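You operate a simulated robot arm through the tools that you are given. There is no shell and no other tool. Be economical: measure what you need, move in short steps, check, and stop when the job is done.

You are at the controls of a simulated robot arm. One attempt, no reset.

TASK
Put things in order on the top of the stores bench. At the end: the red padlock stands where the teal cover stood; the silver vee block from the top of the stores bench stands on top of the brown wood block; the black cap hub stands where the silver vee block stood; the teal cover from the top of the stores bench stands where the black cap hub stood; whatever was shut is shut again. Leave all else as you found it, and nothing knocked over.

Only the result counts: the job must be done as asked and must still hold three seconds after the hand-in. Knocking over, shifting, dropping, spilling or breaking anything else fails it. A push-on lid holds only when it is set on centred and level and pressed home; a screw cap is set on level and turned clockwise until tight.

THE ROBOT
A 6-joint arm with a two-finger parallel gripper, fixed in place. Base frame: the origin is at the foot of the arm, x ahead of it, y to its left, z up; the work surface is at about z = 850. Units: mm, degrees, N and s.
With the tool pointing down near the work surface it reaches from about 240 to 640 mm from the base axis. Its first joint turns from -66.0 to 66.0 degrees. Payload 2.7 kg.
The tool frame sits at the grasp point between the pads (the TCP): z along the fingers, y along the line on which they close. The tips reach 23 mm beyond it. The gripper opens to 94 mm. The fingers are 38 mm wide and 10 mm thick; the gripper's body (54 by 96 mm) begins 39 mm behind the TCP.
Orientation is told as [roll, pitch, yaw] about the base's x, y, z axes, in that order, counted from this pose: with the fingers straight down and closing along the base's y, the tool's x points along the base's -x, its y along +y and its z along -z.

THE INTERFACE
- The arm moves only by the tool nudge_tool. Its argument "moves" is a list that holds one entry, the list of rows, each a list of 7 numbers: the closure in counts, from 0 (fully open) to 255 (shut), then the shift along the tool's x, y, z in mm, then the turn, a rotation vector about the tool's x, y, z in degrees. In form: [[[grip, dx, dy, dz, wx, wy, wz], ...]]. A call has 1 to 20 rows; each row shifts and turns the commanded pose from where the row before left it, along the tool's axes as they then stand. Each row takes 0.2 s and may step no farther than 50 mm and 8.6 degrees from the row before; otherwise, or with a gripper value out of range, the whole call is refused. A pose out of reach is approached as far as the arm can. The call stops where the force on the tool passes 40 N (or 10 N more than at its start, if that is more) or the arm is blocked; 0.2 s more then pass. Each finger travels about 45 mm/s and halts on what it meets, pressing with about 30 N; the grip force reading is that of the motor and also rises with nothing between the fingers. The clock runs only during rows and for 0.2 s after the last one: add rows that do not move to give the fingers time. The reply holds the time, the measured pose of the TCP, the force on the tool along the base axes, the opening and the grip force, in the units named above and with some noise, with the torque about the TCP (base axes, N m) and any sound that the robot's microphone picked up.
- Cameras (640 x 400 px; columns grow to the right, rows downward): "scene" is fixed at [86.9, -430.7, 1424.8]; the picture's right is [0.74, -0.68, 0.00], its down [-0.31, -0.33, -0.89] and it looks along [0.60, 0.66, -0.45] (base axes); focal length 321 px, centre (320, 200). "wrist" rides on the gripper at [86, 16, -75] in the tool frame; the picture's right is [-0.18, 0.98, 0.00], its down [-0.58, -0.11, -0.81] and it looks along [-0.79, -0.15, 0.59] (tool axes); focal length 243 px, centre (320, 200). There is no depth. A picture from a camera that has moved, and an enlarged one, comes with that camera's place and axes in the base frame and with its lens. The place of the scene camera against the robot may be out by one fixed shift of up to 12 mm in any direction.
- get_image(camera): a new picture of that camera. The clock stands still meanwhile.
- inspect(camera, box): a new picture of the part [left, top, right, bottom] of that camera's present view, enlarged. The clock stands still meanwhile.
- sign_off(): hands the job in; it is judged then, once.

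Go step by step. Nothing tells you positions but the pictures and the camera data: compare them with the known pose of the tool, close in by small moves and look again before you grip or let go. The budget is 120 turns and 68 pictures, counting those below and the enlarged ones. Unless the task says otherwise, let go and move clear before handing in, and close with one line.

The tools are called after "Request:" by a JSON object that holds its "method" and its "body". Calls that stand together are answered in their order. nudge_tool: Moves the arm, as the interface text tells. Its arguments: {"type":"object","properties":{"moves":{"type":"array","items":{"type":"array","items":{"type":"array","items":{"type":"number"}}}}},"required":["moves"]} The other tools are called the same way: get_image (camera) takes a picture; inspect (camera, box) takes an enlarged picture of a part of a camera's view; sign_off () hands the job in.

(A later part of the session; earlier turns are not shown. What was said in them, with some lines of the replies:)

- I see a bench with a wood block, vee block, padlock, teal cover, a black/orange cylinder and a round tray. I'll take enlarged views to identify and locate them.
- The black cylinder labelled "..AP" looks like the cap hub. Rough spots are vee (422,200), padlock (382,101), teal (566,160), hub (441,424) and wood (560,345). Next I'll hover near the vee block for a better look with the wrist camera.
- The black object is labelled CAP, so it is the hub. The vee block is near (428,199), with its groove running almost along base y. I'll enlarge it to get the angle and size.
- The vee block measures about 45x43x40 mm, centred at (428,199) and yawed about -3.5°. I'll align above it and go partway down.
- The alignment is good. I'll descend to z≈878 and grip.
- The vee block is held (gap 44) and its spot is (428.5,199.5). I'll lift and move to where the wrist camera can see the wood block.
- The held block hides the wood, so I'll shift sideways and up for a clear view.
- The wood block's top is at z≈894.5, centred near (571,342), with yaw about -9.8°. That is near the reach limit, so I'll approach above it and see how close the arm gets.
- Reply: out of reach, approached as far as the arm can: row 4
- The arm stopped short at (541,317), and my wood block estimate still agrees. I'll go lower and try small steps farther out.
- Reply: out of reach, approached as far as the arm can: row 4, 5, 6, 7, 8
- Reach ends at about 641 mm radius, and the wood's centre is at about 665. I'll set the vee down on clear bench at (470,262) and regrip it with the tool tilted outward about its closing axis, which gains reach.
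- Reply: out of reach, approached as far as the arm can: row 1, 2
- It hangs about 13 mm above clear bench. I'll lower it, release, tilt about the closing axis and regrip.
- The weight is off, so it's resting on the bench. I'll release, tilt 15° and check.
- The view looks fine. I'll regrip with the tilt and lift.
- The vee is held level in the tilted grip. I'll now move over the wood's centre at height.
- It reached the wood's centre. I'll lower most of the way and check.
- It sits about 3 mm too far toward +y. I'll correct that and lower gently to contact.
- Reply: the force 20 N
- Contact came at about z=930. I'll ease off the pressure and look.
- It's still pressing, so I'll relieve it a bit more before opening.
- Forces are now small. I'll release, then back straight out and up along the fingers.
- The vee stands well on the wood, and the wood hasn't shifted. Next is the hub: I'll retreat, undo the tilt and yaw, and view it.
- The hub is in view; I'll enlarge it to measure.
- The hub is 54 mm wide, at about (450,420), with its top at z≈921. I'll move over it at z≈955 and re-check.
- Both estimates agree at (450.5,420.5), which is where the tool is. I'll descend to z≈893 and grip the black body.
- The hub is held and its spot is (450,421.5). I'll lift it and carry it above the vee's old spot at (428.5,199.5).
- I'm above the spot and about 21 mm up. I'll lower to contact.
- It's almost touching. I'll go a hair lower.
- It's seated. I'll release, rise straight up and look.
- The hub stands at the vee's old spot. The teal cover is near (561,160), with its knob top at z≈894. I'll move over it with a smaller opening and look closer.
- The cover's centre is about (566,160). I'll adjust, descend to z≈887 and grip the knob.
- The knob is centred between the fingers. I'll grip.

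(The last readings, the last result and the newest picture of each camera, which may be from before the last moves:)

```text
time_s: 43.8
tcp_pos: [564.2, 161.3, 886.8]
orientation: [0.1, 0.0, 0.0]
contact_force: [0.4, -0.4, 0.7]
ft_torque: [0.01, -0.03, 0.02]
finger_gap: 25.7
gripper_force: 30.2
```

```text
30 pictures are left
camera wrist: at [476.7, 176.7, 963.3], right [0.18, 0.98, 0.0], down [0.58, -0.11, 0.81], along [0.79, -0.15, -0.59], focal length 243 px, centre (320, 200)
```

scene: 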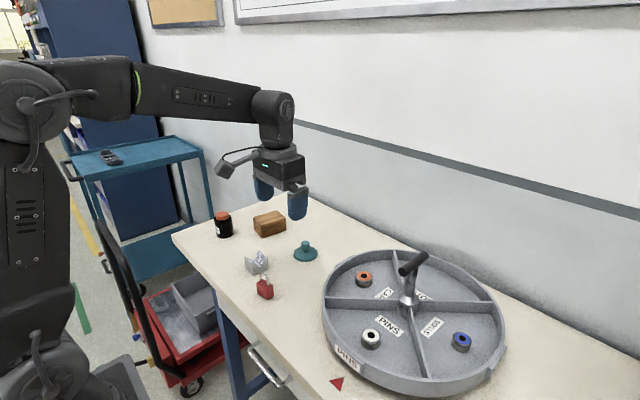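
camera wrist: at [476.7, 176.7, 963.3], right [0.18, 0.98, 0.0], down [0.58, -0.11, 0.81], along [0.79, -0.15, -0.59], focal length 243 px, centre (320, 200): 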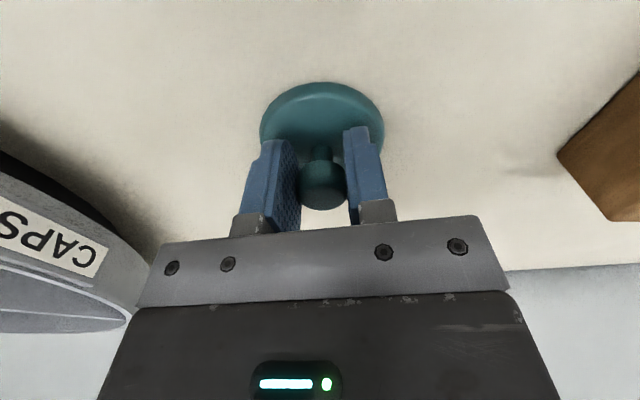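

The cover is held by its knob and its spot is (564.5,160.5). I'll lift high and carry it to the hub's old spot at (450,421).

Request:
{"method": "nudge_tool", "body": {"moves": [[[220, 0, 0, -10, 0, 0, 0], [220, 0, 0, -40, 0, 0, 0], [220, 0, 0, -40, 0, 0, 0], [220, 0, 0, -35, 0, 0, 0], [220, 16.3, 37.2, 0, 0, 0, 0], [220, 16.3, 37.2, 0, 0, 0, 0], [220, 16.3, 37.2, 0, 0, 0, 0], [220, 16.3, 37.2, 0, 0, 0, 0], [220, 16.3, 37.2, 0, 0, 0, 0], [220, 16.3, 37.2, 0, 0, 0, 0], [220, 16.3, 37.2, 0, 0, 0, 0], [220, 0, 0, 40, 0, 0, 0], [220, 0, 0, 40, 0, 0, 0], [220, 0, 0, 20, 0, 0, 0], [220, 0, 0, 0, 0, 0, 0], [220, 0, 0, 0, 0, 0, 0]]]}}

Request:
{"method": "get_image", "body": {"camera": "wrist"}}

Request:
{"method": "get_image", "body": {"camera": "scene"}}

```text
time_s: 47.2
tcp_pos: [449.3, 419.5, 914.6]
orientation: [0.1, 0.0, 0.1]
contact_force: [-0.3, 0.7, 0.0]
ft_torque: [0.02, -0.02, -0.03]
finger_gap: 25.6
gripper_force: 30.0
```

```text
29 pictures are left
camera wrist: at [362.8, 435.4, 989.6], right [0.18, 0.98, 0.0], down [0.58, -0.11, 0.81], along [0.79, -0.15, -0.59], focal length 243 px, centre (320, 200)
```

wrist: 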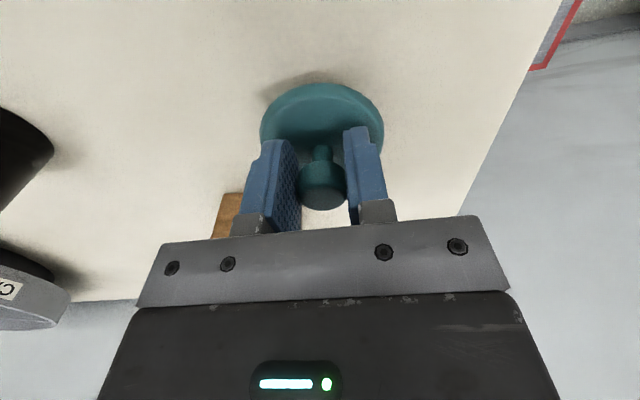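

```text
28 pictures are left
```

scene: 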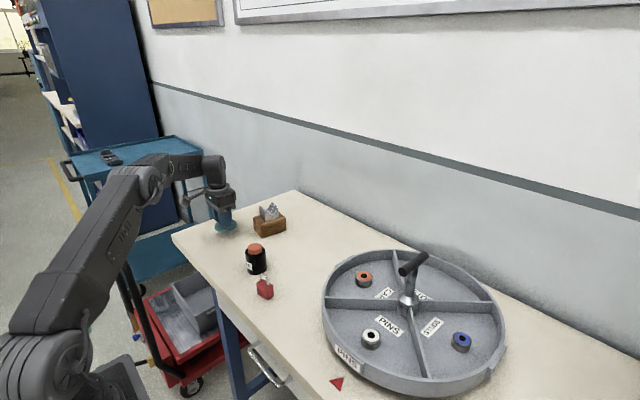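

It's over the hub's old spot. I'll lower about 27 mm to contact.

Request:
{"method": "nudge_tool", "body": {"moves": [[[220, 0, 1, 15, 0, 0, 0], [220, 0, 0, 8, 0, 0, 0], [220, 0, 0, 3, 0, 0, 0], [220, 0, 0, 1, 0, 0, 0], [220, 0, 0, 0, 0, 0, 0], [220, 0, 0, 0, 0, 0, 0]]]}}

```text
time_s: 48.6
tcp_pos: [449.9, 422.7, 887.8]
orientation: [0.2, 0.0, 0.0]
contact_force: [-1.0, 0.1, 2.5]
ft_torque: [-0.01, 0.07, -0.02]
finger_gap: 25.5
gripper_force: 29.7
```

Light contact reads 2.5 N. I'll release gradually, rise and check.

Request:
{"method": "nudge_tool", "body": {"moves": [[[220, 0, 0, 0.3, 0, 0, 0], [180, 0, 0, 0, 0, 0, 0], [140, 0, 0, 0, 0, 0, 0], [100, 0, 0, 0, 0, 0, 0], [80, 0, 0, 0, 0, 0, 0], [80, 0, 0, 0, 0, 0, 0], [80, 0, 0, -20, 0, 0, 0], [80, 0, 0, -40, 0, 0, 0], [80, 0, 0, -40, 0, 0, 0], [80, 0, 0, 0, 0, 0, 0]]]}}

Request:
{"method": "get_image", "body": {"camera": "wrist"}}

Request:
{"method": "inspect", "body": {"camera": "scene", "box": [190, 180, 310, 310]}}

```text
time_s: 50.8
tcp_pos: [449.4, 420.6, 989.1]
orientation: [0.2, 0.0, 0.0]
contact_force: [-0.2, 0.1, -0.6]
ft_torque: [-0.01, 0.0, 0.01]
finger_gap: 64.4
gripper_force: 0.0
```

```text
27 pictures are left
camera wrist: at [361.9, 436.7, 1063.2], right [0.18, 0.98, 0.0], down [0.58, -0.11, 0.81], along [0.79, -0.15, -0.59], focal length 243 px, centre (320, 200)
```

wrist: 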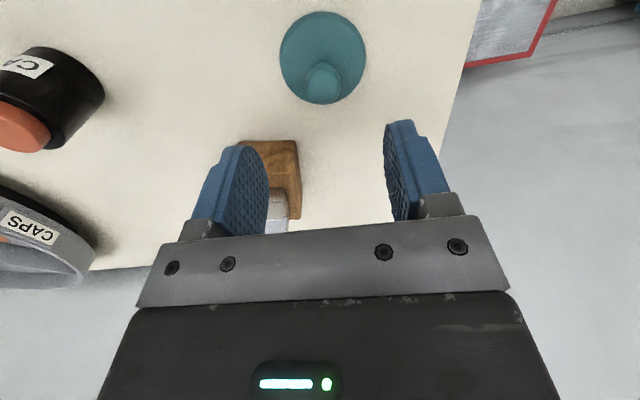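

```text
3.08 times, centred on (250, 245) of scene
camera zoom: at [86.9, -430.7, 1424.8], right [0.74, -0.68, 0.0], down [-0.31, -0.33, -0.89], along [0.6, 0.66, -0.45], focal length 988 px, centre (535, 62)
```

zoom: 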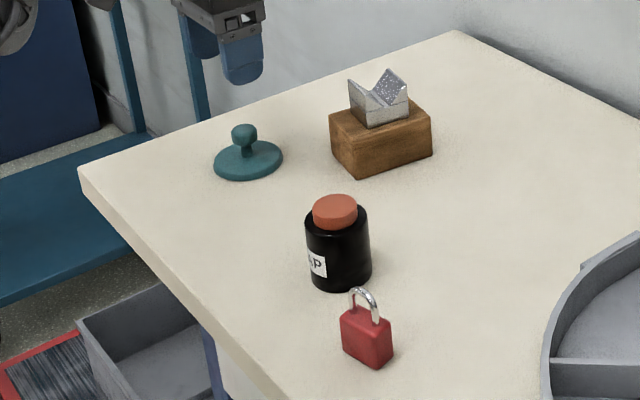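

The teal cover stands properly on the hub's old spot. Now I'll view the padlock near (382,101).

Request:
{"method": "nudge_tool", "body": {"moves": [[[0, 10, -39, -3, 0, 0, 0], [0, 10, -39, -3, 0, 0, 0], [0, 10, -39, -3, 0, 0, 0], [0, 10, -39, 0, 0, 0, 0], [0, 10, -39, 0, 0, 0, 0], [0, 10, -39, 0, 0, 0, 0], [0, 10, -39, 0, 0, 0, 0], [0, 10, -39, 0, 0, 0, 0], [0, 0, 0, 0, 0, 0, 0], [0, 0, 0, 0, 0, 0, 0]]]}}

Request:
{"method": "inspect", "body": {"camera": "wrist", "box": [230, 20, 430, 150]}}

```text
time_s: 53.0
tcp_pos: [367.7, 108.8, 994.0]
orientation: [0.1, 0.0, 0.0]
contact_force: [0.2, -0.3, 0.5]
ft_torque: [0.02, 0.01, 0.05]
finger_gap: 94.2
gripper_force: 0.2
```

```text
3.08 times, centred on (330, 85) of wrist
camera zoom: at [281.8, 124.7, 1069.7], right [0.18, 0.98, 0.0], down [0.58, -0.11, 0.81], along [0.79, -0.15, -0.59], focal length 746 px, centre (289, 554)
```

zoom: 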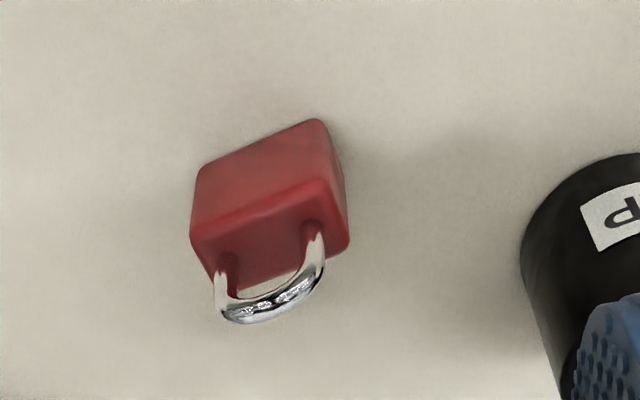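

The padlock is centred near (388,98.5), body about 36x18x37 mm, yaw about +12°, shackle top about z=917. I'll align above it.

Request:
{"method": "nudge_tool", "body": {"moves": [[[60, -20.5, -10.3, 10, 0, 0, 0], [60, 0, 0, 10, 0, 0, -6], [60, 0, 0, 20, 0, 0, -6], [60, 0, 0, 0, 0, 0, 0], [60, 0, 0, 0, 0, 0, 0]]]}}

Request:
{"method": "get_image", "body": {"camera": "wrist"}}

```text
time_s: 54.2
tcp_pos: [390.3, 100.6, 956.9]
orientation: [0.1, 0.0, 11.9]
contact_force: [-0.6, 0.1, 0.6]
ft_torque: [0.01, 0.0, 0.0]
finger_gap: 72.0
gripper_force: 0.0
```

```text
24 pictures are left
camera wrist: at [301.4, 97.6, 1030.6], right [-0.02, 1.0, 0.0], down [0.59, 0.01, 0.81], along [0.81, 0.02, -0.59], focal length 243 px, centre (320, 200)
```

wrist: 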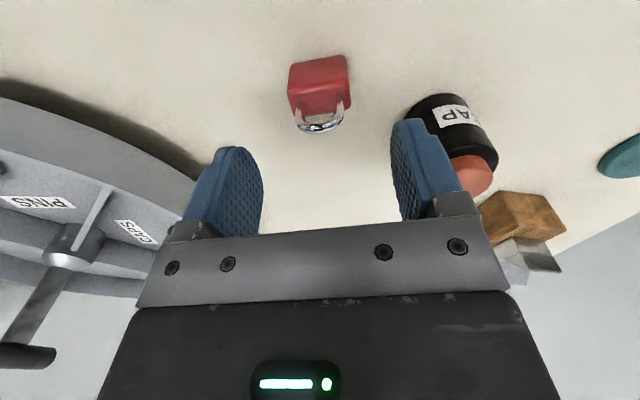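

The alignment matches, with the padlock near (391,100). I'll descend to z≈884 and check before gripping.

Request:
{"method": "nudge_tool", "body": {"moves": [[[60, 0, 0, 25, 0, 0, 0], [60, 0, 0, 25, 0, 0, 0], [60, 0, 0, 22, 0, 0, 0], [60, 0, 0, 0, 0, 0, 0], [60, 0, 0, 0, 0, 0, 0]]]}}

Request:
{"method": "get_image", "body": {"camera": "wrist"}}

```text
time_s: 55.4
tcp_pos: [389.4, 99.6, 882.7]
orientation: [0.2, 0.0, 12.0]
contact_force: [-0.5, 0.8, -0.2]
ft_torque: [0.0, 0.01, -0.01]
finger_gap: 71.9
gripper_force: 0.0
```

```text
23 pictures are left
camera wrist: at [301.2, 96.9, 957.9], right [-0.02, 1.0, 0.0], down [0.59, 0.01, 0.81], along [0.81, 0.02, -0.59], focal length 243 px, centre (320, 200)
```

wrist: 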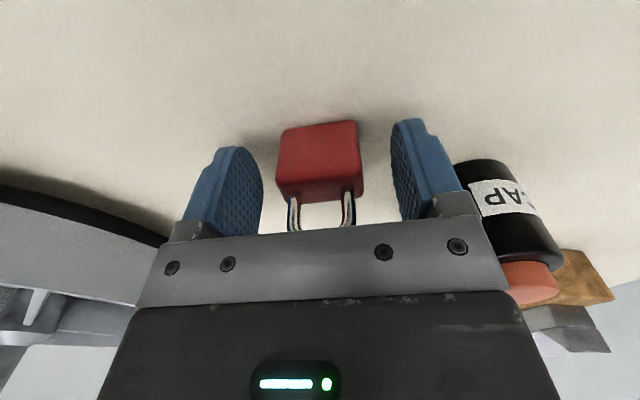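

It's well centred with no contact. I'll grip and lift a little.

Request:
{"method": "nudge_tool", "body": {"moves": [[[200, 0, 0, 0, 0, 0, 0], [200, 0, 0, 0, 0, 0, 0], [200, 0, 0, 0, 0, 0, 0], [200, 0, 0, 0, 0, 0, 0], [200, 0, 0, 0, 0, 0, 0]]]}}

Request:
{"method": "nudge_tool", "body": {"moves": [[[200, 0, 0, -10, 0, 0, 0], [200, 0, 0, -40, 0, 0, 0], [200, 0, 0, -40, 0, 0, 0], [200, 0, 0, -20, 0, 0, 0], [200, 0, 0, 0, 0, 0, 0]]]}}

Request:
{"method": "get_image", "body": {"camera": "wrist"}}

```text
time_s: 56.6
tcp_pos: [389.2, 99.6, 882.3]
orientation: [0.1, 0.0, 11.9]
contact_force: [0.9, -0.6, 0.6]
ft_torque: [-0.01, -0.02, 0.01]
finger_gap: 39.3
gripper_force: 30.1
```

```text
time_s: 57.8
tcp_pos: [389.8, 98.6, 992.8]
orientation: [0.0, -0.1, 12.0]
contact_force: [-0.2, 0.6, -0.9]
ft_torque: [0.05, -0.01, -0.01]
finger_gap: 39.7
gripper_force: 30.0
```

```text
22 pictures are left
camera wrist: at [300.7, 95.5, 1068.0], right [-0.02, 1.0, 0.0], down [0.59, 0.01, 0.81], along [0.81, 0.02, -0.59], focal length 243 px, centre (320, 200)
```

wrist: 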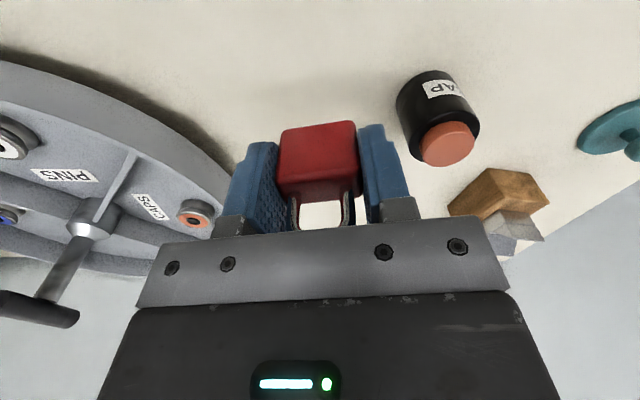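

The padlock is held. I'll carry it to the teal cover's old spot at (564.5,160.5).

Request:
{"method": "nudge_tool", "body": {"moves": [[[200, -36.8, 4.8, 0, 0, 0, 0], [200, -36.8, 4.8, 0, 0, 0, 0], [200, -36.8, 4.8, 0, 0, 0, 0], [200, -36.8, 4.8, 0, 0, 0, 0], [200, -36.8, 4.8, 0, 0, 0, 0], [200, 0, 0, 40, 0, 0, 0], [200, 0, 0, 40, 0, 0, 0], [200, 0, 0, 0, 0, 0, 0], [200, 0, 0, 0, 0, 0, 0]]]}}

Request:
{"method": "get_image", "body": {"camera": "wrist"}}

```text
time_s: 59.8
tcp_pos: [565.1, 161.5, 911.3]
orientation: [0.1, 0.0, 11.9]
contact_force: [-0.2, 0.6, -0.5]
ft_torque: [0.01, 0.0, -0.01]
finger_gap: 39.5
gripper_force: 29.8
```

```text
21 pictures are left
camera wrist: at [477.2, 158.5, 987.1], right [-0.02, 1.0, 0.0], down [0.59, 0.01, 0.81], along [0.81, 0.02, -0.59], focal length 243 px, centre (320, 200)
```

wrist: 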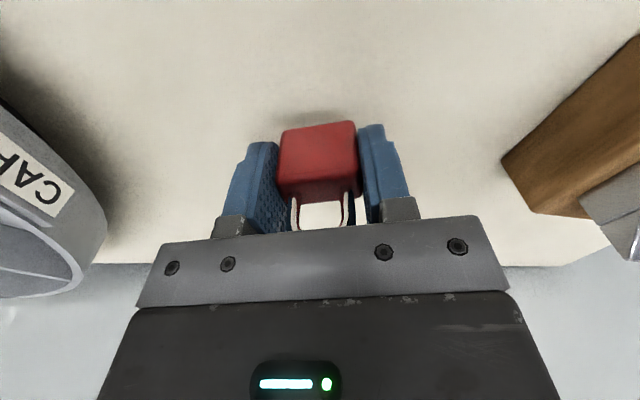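

It's over the spot. I'll lower about 29 mm, gently at the end.

Request:
{"method": "nudge_tool", "body": {"moves": [[[200, 0, -0.5, 15, 0, 0, 0], [200, 0, 0, 9, 0, 0, 0], [200, 0, 0, 3, 0, 0, 0], [200, 0, 0, 1, 0, 0, 0], [200, 0, 0, 0.8, 0, 0, 0], [200, 0, 0, 0, 0, 0, 0], [200, 0, 0, 0, 0, 0, 0]]]}}

```text
time_s: 61.4
tcp_pos: [566.3, 160.6, 883.0]
orientation: [0.1, 0.1, 12.0]
contact_force: [0.5, -0.2, -1.3]
ft_torque: [-0.02, 0.0, -0.02]
finger_gap: 39.6
gripper_force: 29.6
```

It isn't quite touching yet, so I'll step down a little more.

Request:
{"method": "nudge_tool", "body": {"moves": [[[200, 0, 0, 0.6, 0, 0, 0], [200, 0, 0, 0.5, 0, 0, 0], [200, 0, 0, 0, 0, 0, 0]]]}}

```text
time_s: 62.2
tcp_pos: [567.3, 160.3, 884.1]
orientation: [0.2, 0.0, 12.1]
contact_force: [0.6, -0.2, -2.0]
ft_torque: [-0.01, 0.0, 0.01]
finger_gap: 39.3
gripper_force: 30.0
```

Request:
{"method": "nudge_tool", "body": {"moves": [[[200, 0, 0, 0.7, 0, 0, 0], [200, 0, 0, 0, 0, 0, 0], [200, 0, 0, 0, 0, 0, 0]]]}}

```text
time_s: 63.0
tcp_pos: [566.0, 159.5, 883.2]
orientation: [0.1, 0.0, 12.0]
contact_force: [-0.6, -0.1, -1.6]
ft_torque: [0.0, 0.01, -0.01]
finger_gap: 39.4
gripper_force: 30.4
```

Request:
{"method": "nudge_tool", "body": {"moves": [[[200, 0, 0, 0.7, 0, 0, 0], [200, 0, 0, 0, 0, 0, 0], [200, 0, 0, 0, 0, 0, 0]]]}}

```text
time_s: 63.8
tcp_pos: [566.4, 160.4, 882.3]
orientation: [0.1, 0.0, 12.0]
contact_force: [0.0, -0.2, 3.4]
ft_torque: [-0.08, -0.04, 0.03]
finger_gap: 39.4
gripper_force: 29.8
```

It's in contact. I'll release, rise straight up and check everything.

Request:
{"method": "nudge_tool", "body": {"moves": [[[150, 0, 0, 0, 0, 0, 0], [110, 0, 0, 0, 0, 0, 0], [70, 0, 0, 0, 0, 0, 0], [60, 0, 0, 0, 0, 0, 0], [60, 0, 0, 0, 0, 0, 0], [60, 0, 0, -20, 0, 0, 0], [60, 0, 0, -40, 0, 0, 0], [60, 0, 0, -40, 0, 0, 0], [60, 30, 0, -20, 0, 0, 0], [60, 40, 0, -20, 0, 0, 0], [60, 40, 0, 0, 0, 0, 0], [60, 0, 0, 0, 0, 0, 0]]]}}

Request:
{"method": "get_image", "body": {"camera": "scene"}}

Request:
{"method": "inspect", "body": {"camera": "scene", "box": [200, 180, 340, 310]}}

Request:
{"method": "get_image", "body": {"camera": "wrist"}}

```text
time_s: 66.4
tcp_pos: [459.1, 138.9, 1020.5]
orientation: [0.1, 0.0, 11.9]
contact_force: [0.7, -1.5, -0.2]
ft_torque: [0.0, -0.01, 0.02]
finger_gap: 72.1
gripper_force: 0.0
```

```text
20 pictures are left
```

scene: 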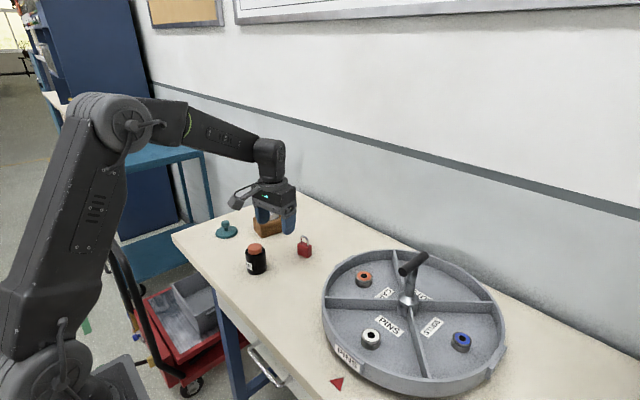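

```text
3.08 times, centred on (270, 245) of scene
camera zoom: at [86.9, -430.7, 1424.8], right [0.74, -0.68, 0.0], down [-0.31, -0.33, -0.89], along [0.6, 0.66, -0.45], focal length 988 px, centre (474, 62)
```

zoom: 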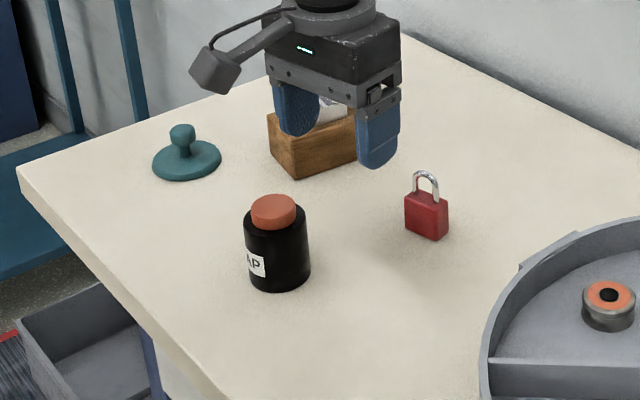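

```text
18 pictures are left
camera wrist: at [370.8, 135.1, 1096.0], right [-0.02, 1.0, 0.0], down [0.59, 0.01, 0.81], along [0.81, 0.02, -0.59], focal length 243 px, centre (320, 200)
```

wrist: 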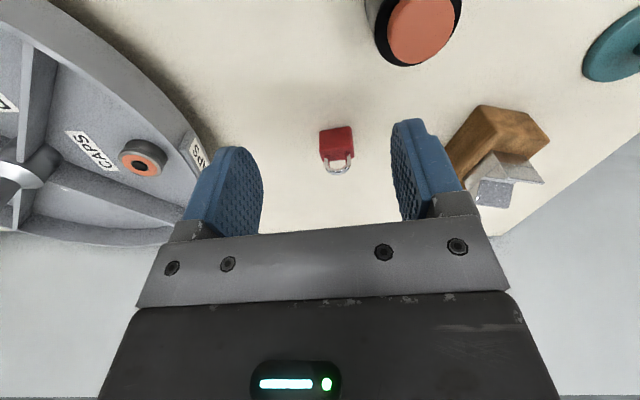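

All four look right. I'll check the teal cover's place more carefully against the hub's original one.

Request:
{"method": "inspect", "body": {"camera": "scene", "box": [205, 200, 245, 245]}}

```text
8.89 times, centred on (225, 222) of scene
camera zoom: at [86.9, -430.7, 1424.8], right [0.74, -0.68, 0.0], down [-0.31, -0.33, -0.89], along [0.6, 0.66, -0.45], focal length 2854 px, centre (1164, 0)
```

zoom: 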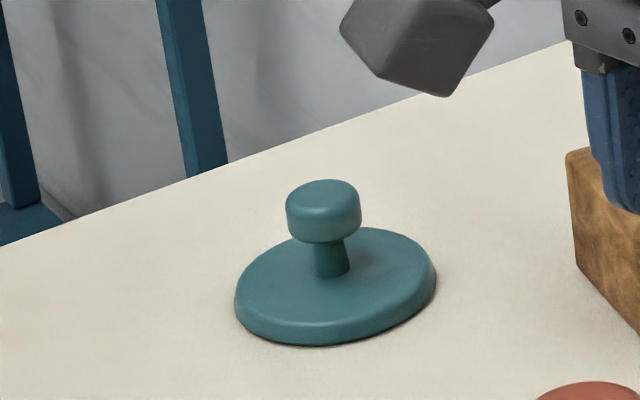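

Comparing rays, the teal cover sits about 5 mm too far in +x because its knob was off-centre in the grip. The others check out within a millimetre or two, so I'll go back and nudge only the cover.

Request:
{"method": "nudge_tool", "body": {"moves": [[[90, 0, 0, 0, 0, 0, 6], [90, 0, 0, 0, 0, 0, 6], [90, 0.5, 35.3, 0, 0, 0, 0], [90, 0.5, 35.3, 0, 0, 0, 0], [90, 0.5, 35.3, 0, 0, 0, 0], [90, 0.5, 35.3, 0, 0, 0, 0], [90, 0.5, 35.3, 0, 0, 0, 0], [90, 0.5, 35.3, 0, 0, 0, 0], [90, 0.5, 35.3, 0, 0, 0, 0], [90, 0.5, 35.3, 0, 0, 0, 0], [90, 0, 0, 40, 0, 0, 0], [90, 0, 0, 40, 0, 0, 0], [90, 0, 0, 0, 0, 0, 0], [90, 0, 0, 0, 0, 0, 0]]]}}

Request:
{"method": "get_image", "body": {"camera": "wrist"}}

```text
time_s: 69.4
tcp_pos: [454.4, 419.0, 943.5]
orientation: [0.1, 0.0, 0.0]
contact_force: [0.0, 0.2, -0.2]
ft_torque: [-0.01, 0.0, -0.01]
finger_gap: 61.0
gripper_force: 0.0
```

```text
16 pictures are left
camera wrist: at [367.0, 435.5, 1018.5], right [0.18, 0.98, 0.0], down [0.58, -0.11, 0.81], along [0.79, -0.15, -0.59], focal length 243 px, centre (320, 200)
```

wrist: 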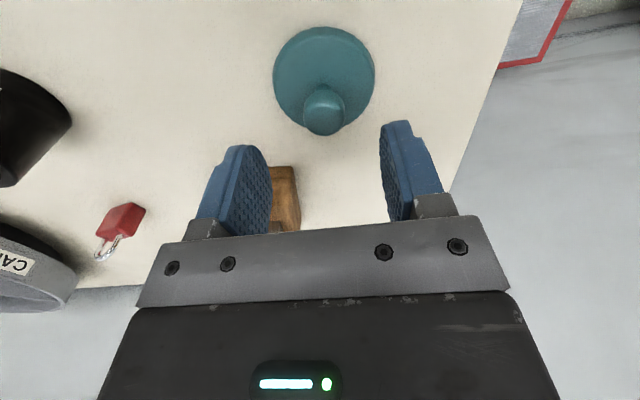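

This confirms the cover's centre at about x=456, against the hub's 450.5. I'll descend, grip the knob, lift 3 mm, shift back 5.5 mm and set it down.

Request:
{"method": "nudge_tool", "body": {"moves": [[[90, -1, 2.5, 20, 0, 0, 0], [90, 0, 0, 25, 0, 0, 0], [90, 0, 0, 10.5, 0, 0, 0], [90, 0, 0, 0, 0, 0, 0], [90, 0, 0, 0, 0, 0, 0], [220, 0, 0, 0, 0, 0, 0], [220, 0, 0, 0, 0, 0, 0], [220, 0, 0, 0, 0, 0, 0], [220, 0, 0, 0, 0, 0, 0]]]}}

Request:
{"method": "get_image", "body": {"camera": "wrist"}}

```text
time_s: 71.4
tcp_pos: [454.6, 423.4, 887.4]
orientation: [0.2, 0.0, 0.0]
contact_force: [-0.6, -0.1, 0.0]
ft_torque: [0.02, 0.0, 0.01]
finger_gap: 25.6
gripper_force: 30.0
```

```text
15 pictures are left
camera wrist: at [367.1, 438.4, 962.7], right [0.18, 0.98, 0.0], down [0.58, -0.11, 0.81], along [0.79, -0.15, -0.59], focal length 243 px, centre (320, 200)
```

wrist: 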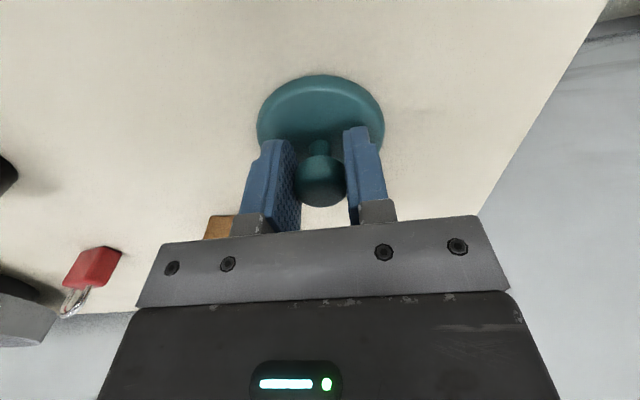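

It's gripped and the cover is at x≈456.5. I'll shift it now.

Request:
{"method": "nudge_tool", "body": {"moves": [[[220, 0, 0, -4, 0, 0, 0], [220, 3, -0.5, 0, 0, 0, 0], [220, 3, -0.5, 0, 0, 0, 0], [220, 0, 0, 2.5, 0, 0, 0], [220, 0, 0, 1.5, 0, 0, 0], [220, 0, 0, 0, 0, 0, 0], [220, 0, 0, 0, 0, 0, 0]]]}}

```text
time_s: 73.0
tcp_pos: [449.6, 421.5, 888.1]
orientation: [0.0, 0.0, 0.1]
contact_force: [-0.4, 0.6, 0.0]
ft_torque: [0.0, 0.03, 0.01]
finger_gap: 25.6
gripper_force: 30.3
```

Request:
{"method": "nudge_tool", "body": {"moves": [[[220, 0, 0, 0.5, 0, 0, 0], [220, 0, 0, 0, 0, 0, 0], [220, 0, 0, 0, 0, 0, 0]]]}}

```text
time_s: 73.8
tcp_pos: [449.6, 422.7, 886.9]
orientation: [0.2, 0.0, 0.1]
contact_force: [-0.9, -0.3, 3.2]
ft_torque: [-0.05, 0.09, -0.05]
finger_gap: 25.7
gripper_force: 30.4
```

It's in contact. I'll release, rise clear and do a final check.

Request:
{"method": "nudge_tool", "body": {"moves": [[[180, 0, 0, 0, 0, 0, 0], [140, 0, 0, 0, 0, 0, 0], [100, 0, 0, 0, 0, 0, 0], [80, 0, 0, 0, 0, 0, 0], [80, 0, 0, 0, 0, 0, 0], [80, 0, 0, -20, 0, 0, 0], [80, 0, 0, -40, 0, 0, 0], [80, 0, 0, -50, 0, 0, 0], [80, 40, -20, -30, 0, 0, 0], [80, 40, -20, 0, 0, 0, 0], [80, 0, 0, 0, 0, 0, 0]]]}}

Request:
{"method": "get_image", "body": {"camera": "wrist"}}

Request:
{"method": "inspect", "body": {"camera": "scene", "box": [205, 200, 245, 245]}}

Request:
{"method": "get_image", "body": {"camera": "scene"}}

```text
refused: row 9 steps farther than a row can; nothing moved
```

```text
14 pictures are left
camera wrist: at [362.6, 438.1, 962.6], right [0.18, 0.98, 0.0], down [0.58, -0.11, 0.81], along [0.79, -0.15, -0.59], focal length 243 px, centre (320, 200)
```

wrist: 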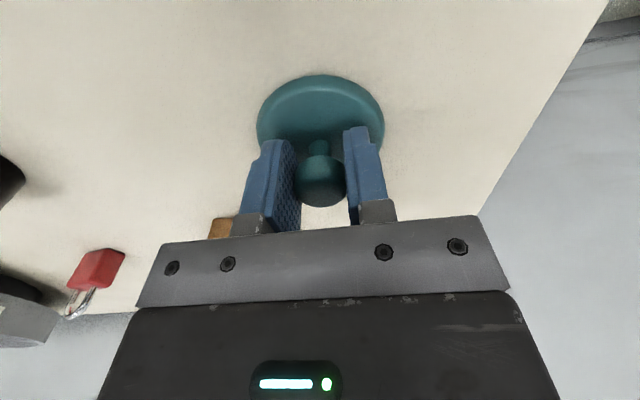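

```text
8.89 times, centred on (225, 222) of scene
camera zoom: at [86.8, -430.7, 1424.8], right [0.74, -0.68, 0.0], down [-0.31, -0.33, -0.89], along [0.6, 0.66, -0.45], focal length 2854 px, centre (1164, 0)
```

zoom: 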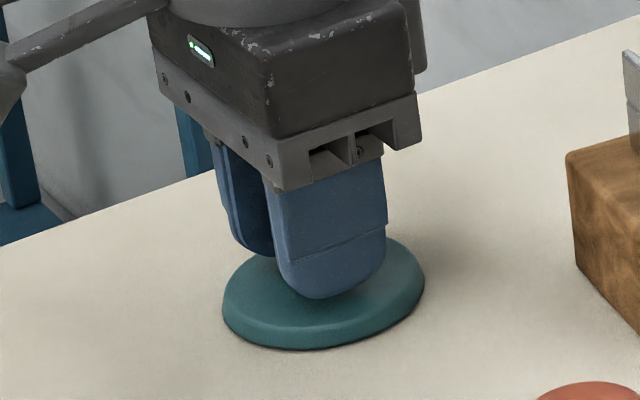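

```text
12 pictures are left
```

scene: 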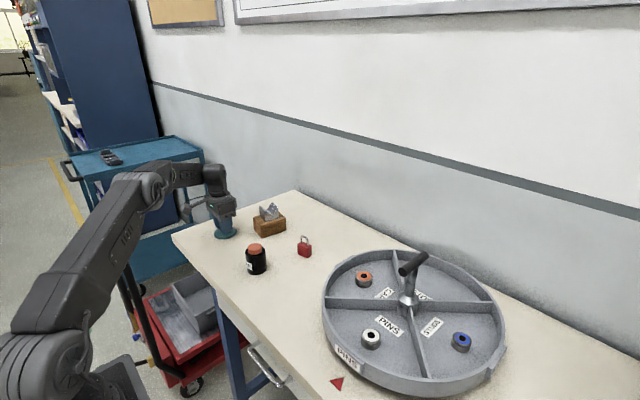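

The release was refused because one step was too large. The cover now matches the hub's old spot, so I'll release with smaller steps.

Request:
{"method": "nudge_tool", "body": {"moves": [[[180, 0, 0, 0, 0, 0, 0], [140, 0, 0, 0, 0, 0, 0], [100, 0, 0, 0, 0, 0, 0], [80, 0, 0, 0, 0, 0, 0], [80, 0, 0, 0, 0, 0, 0], [80, 0, 0, -20, 0, 0, 0], [80, 0, 0, -40, 0, 0, 0], [80, 0, 0, -40, 0, 0, 0], [80, 0, 0, -40, 0, 0, 0], [80, 40, -20, 0, 0, 0, 0], [80, 40, -20, 0, 0, 0, 0], [80, 0, 0, 0, 0, 0, 0], [80, 0, 0, 0, 0, 0, 0]]]}}

Request:
{"method": "inspect", "body": {"camera": "scene", "box": [200, 180, 340, 310]}}

```text
time_s: 76.6
tcp_pos: [367.9, 381.4, 1025.7]
orientation: [0.1, 0.0, 0.0]
contact_force: [0.0, 1.0, -0.7]
ft_torque: [0.01, 0.01, -0.02]
finger_gap: 64.4
gripper_force: 0.1
```

```text
3.08 times, centred on (270, 245) of scene
camera zoom: at [86.9, -430.7, 1424.8], right [0.74, -0.68, 0.0], down [-0.31, -0.33, -0.89], along [0.6, 0.66, -0.45], focal length 988 px, centre (474, 62)
```

zoom: 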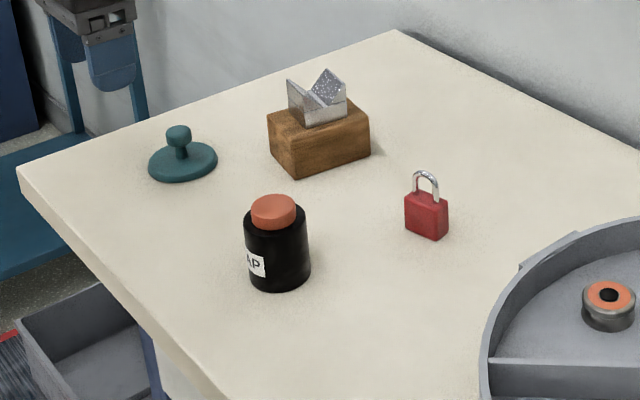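

All four objects stand where asked, nothing was opened, and the gripper is clear, so I'm handing in.

Request:
{"method": "sign_off", "body": {}}

```text
The job is handed in.
```

I've handed in the job: all four objects are in their new places on the bench. The padlock is on the teal cover's old spot, the vee block on the wood block, the cap hub on the vee block's old spot, and the teal cover on the hub's old spot. Nothing was opened or knocked over.
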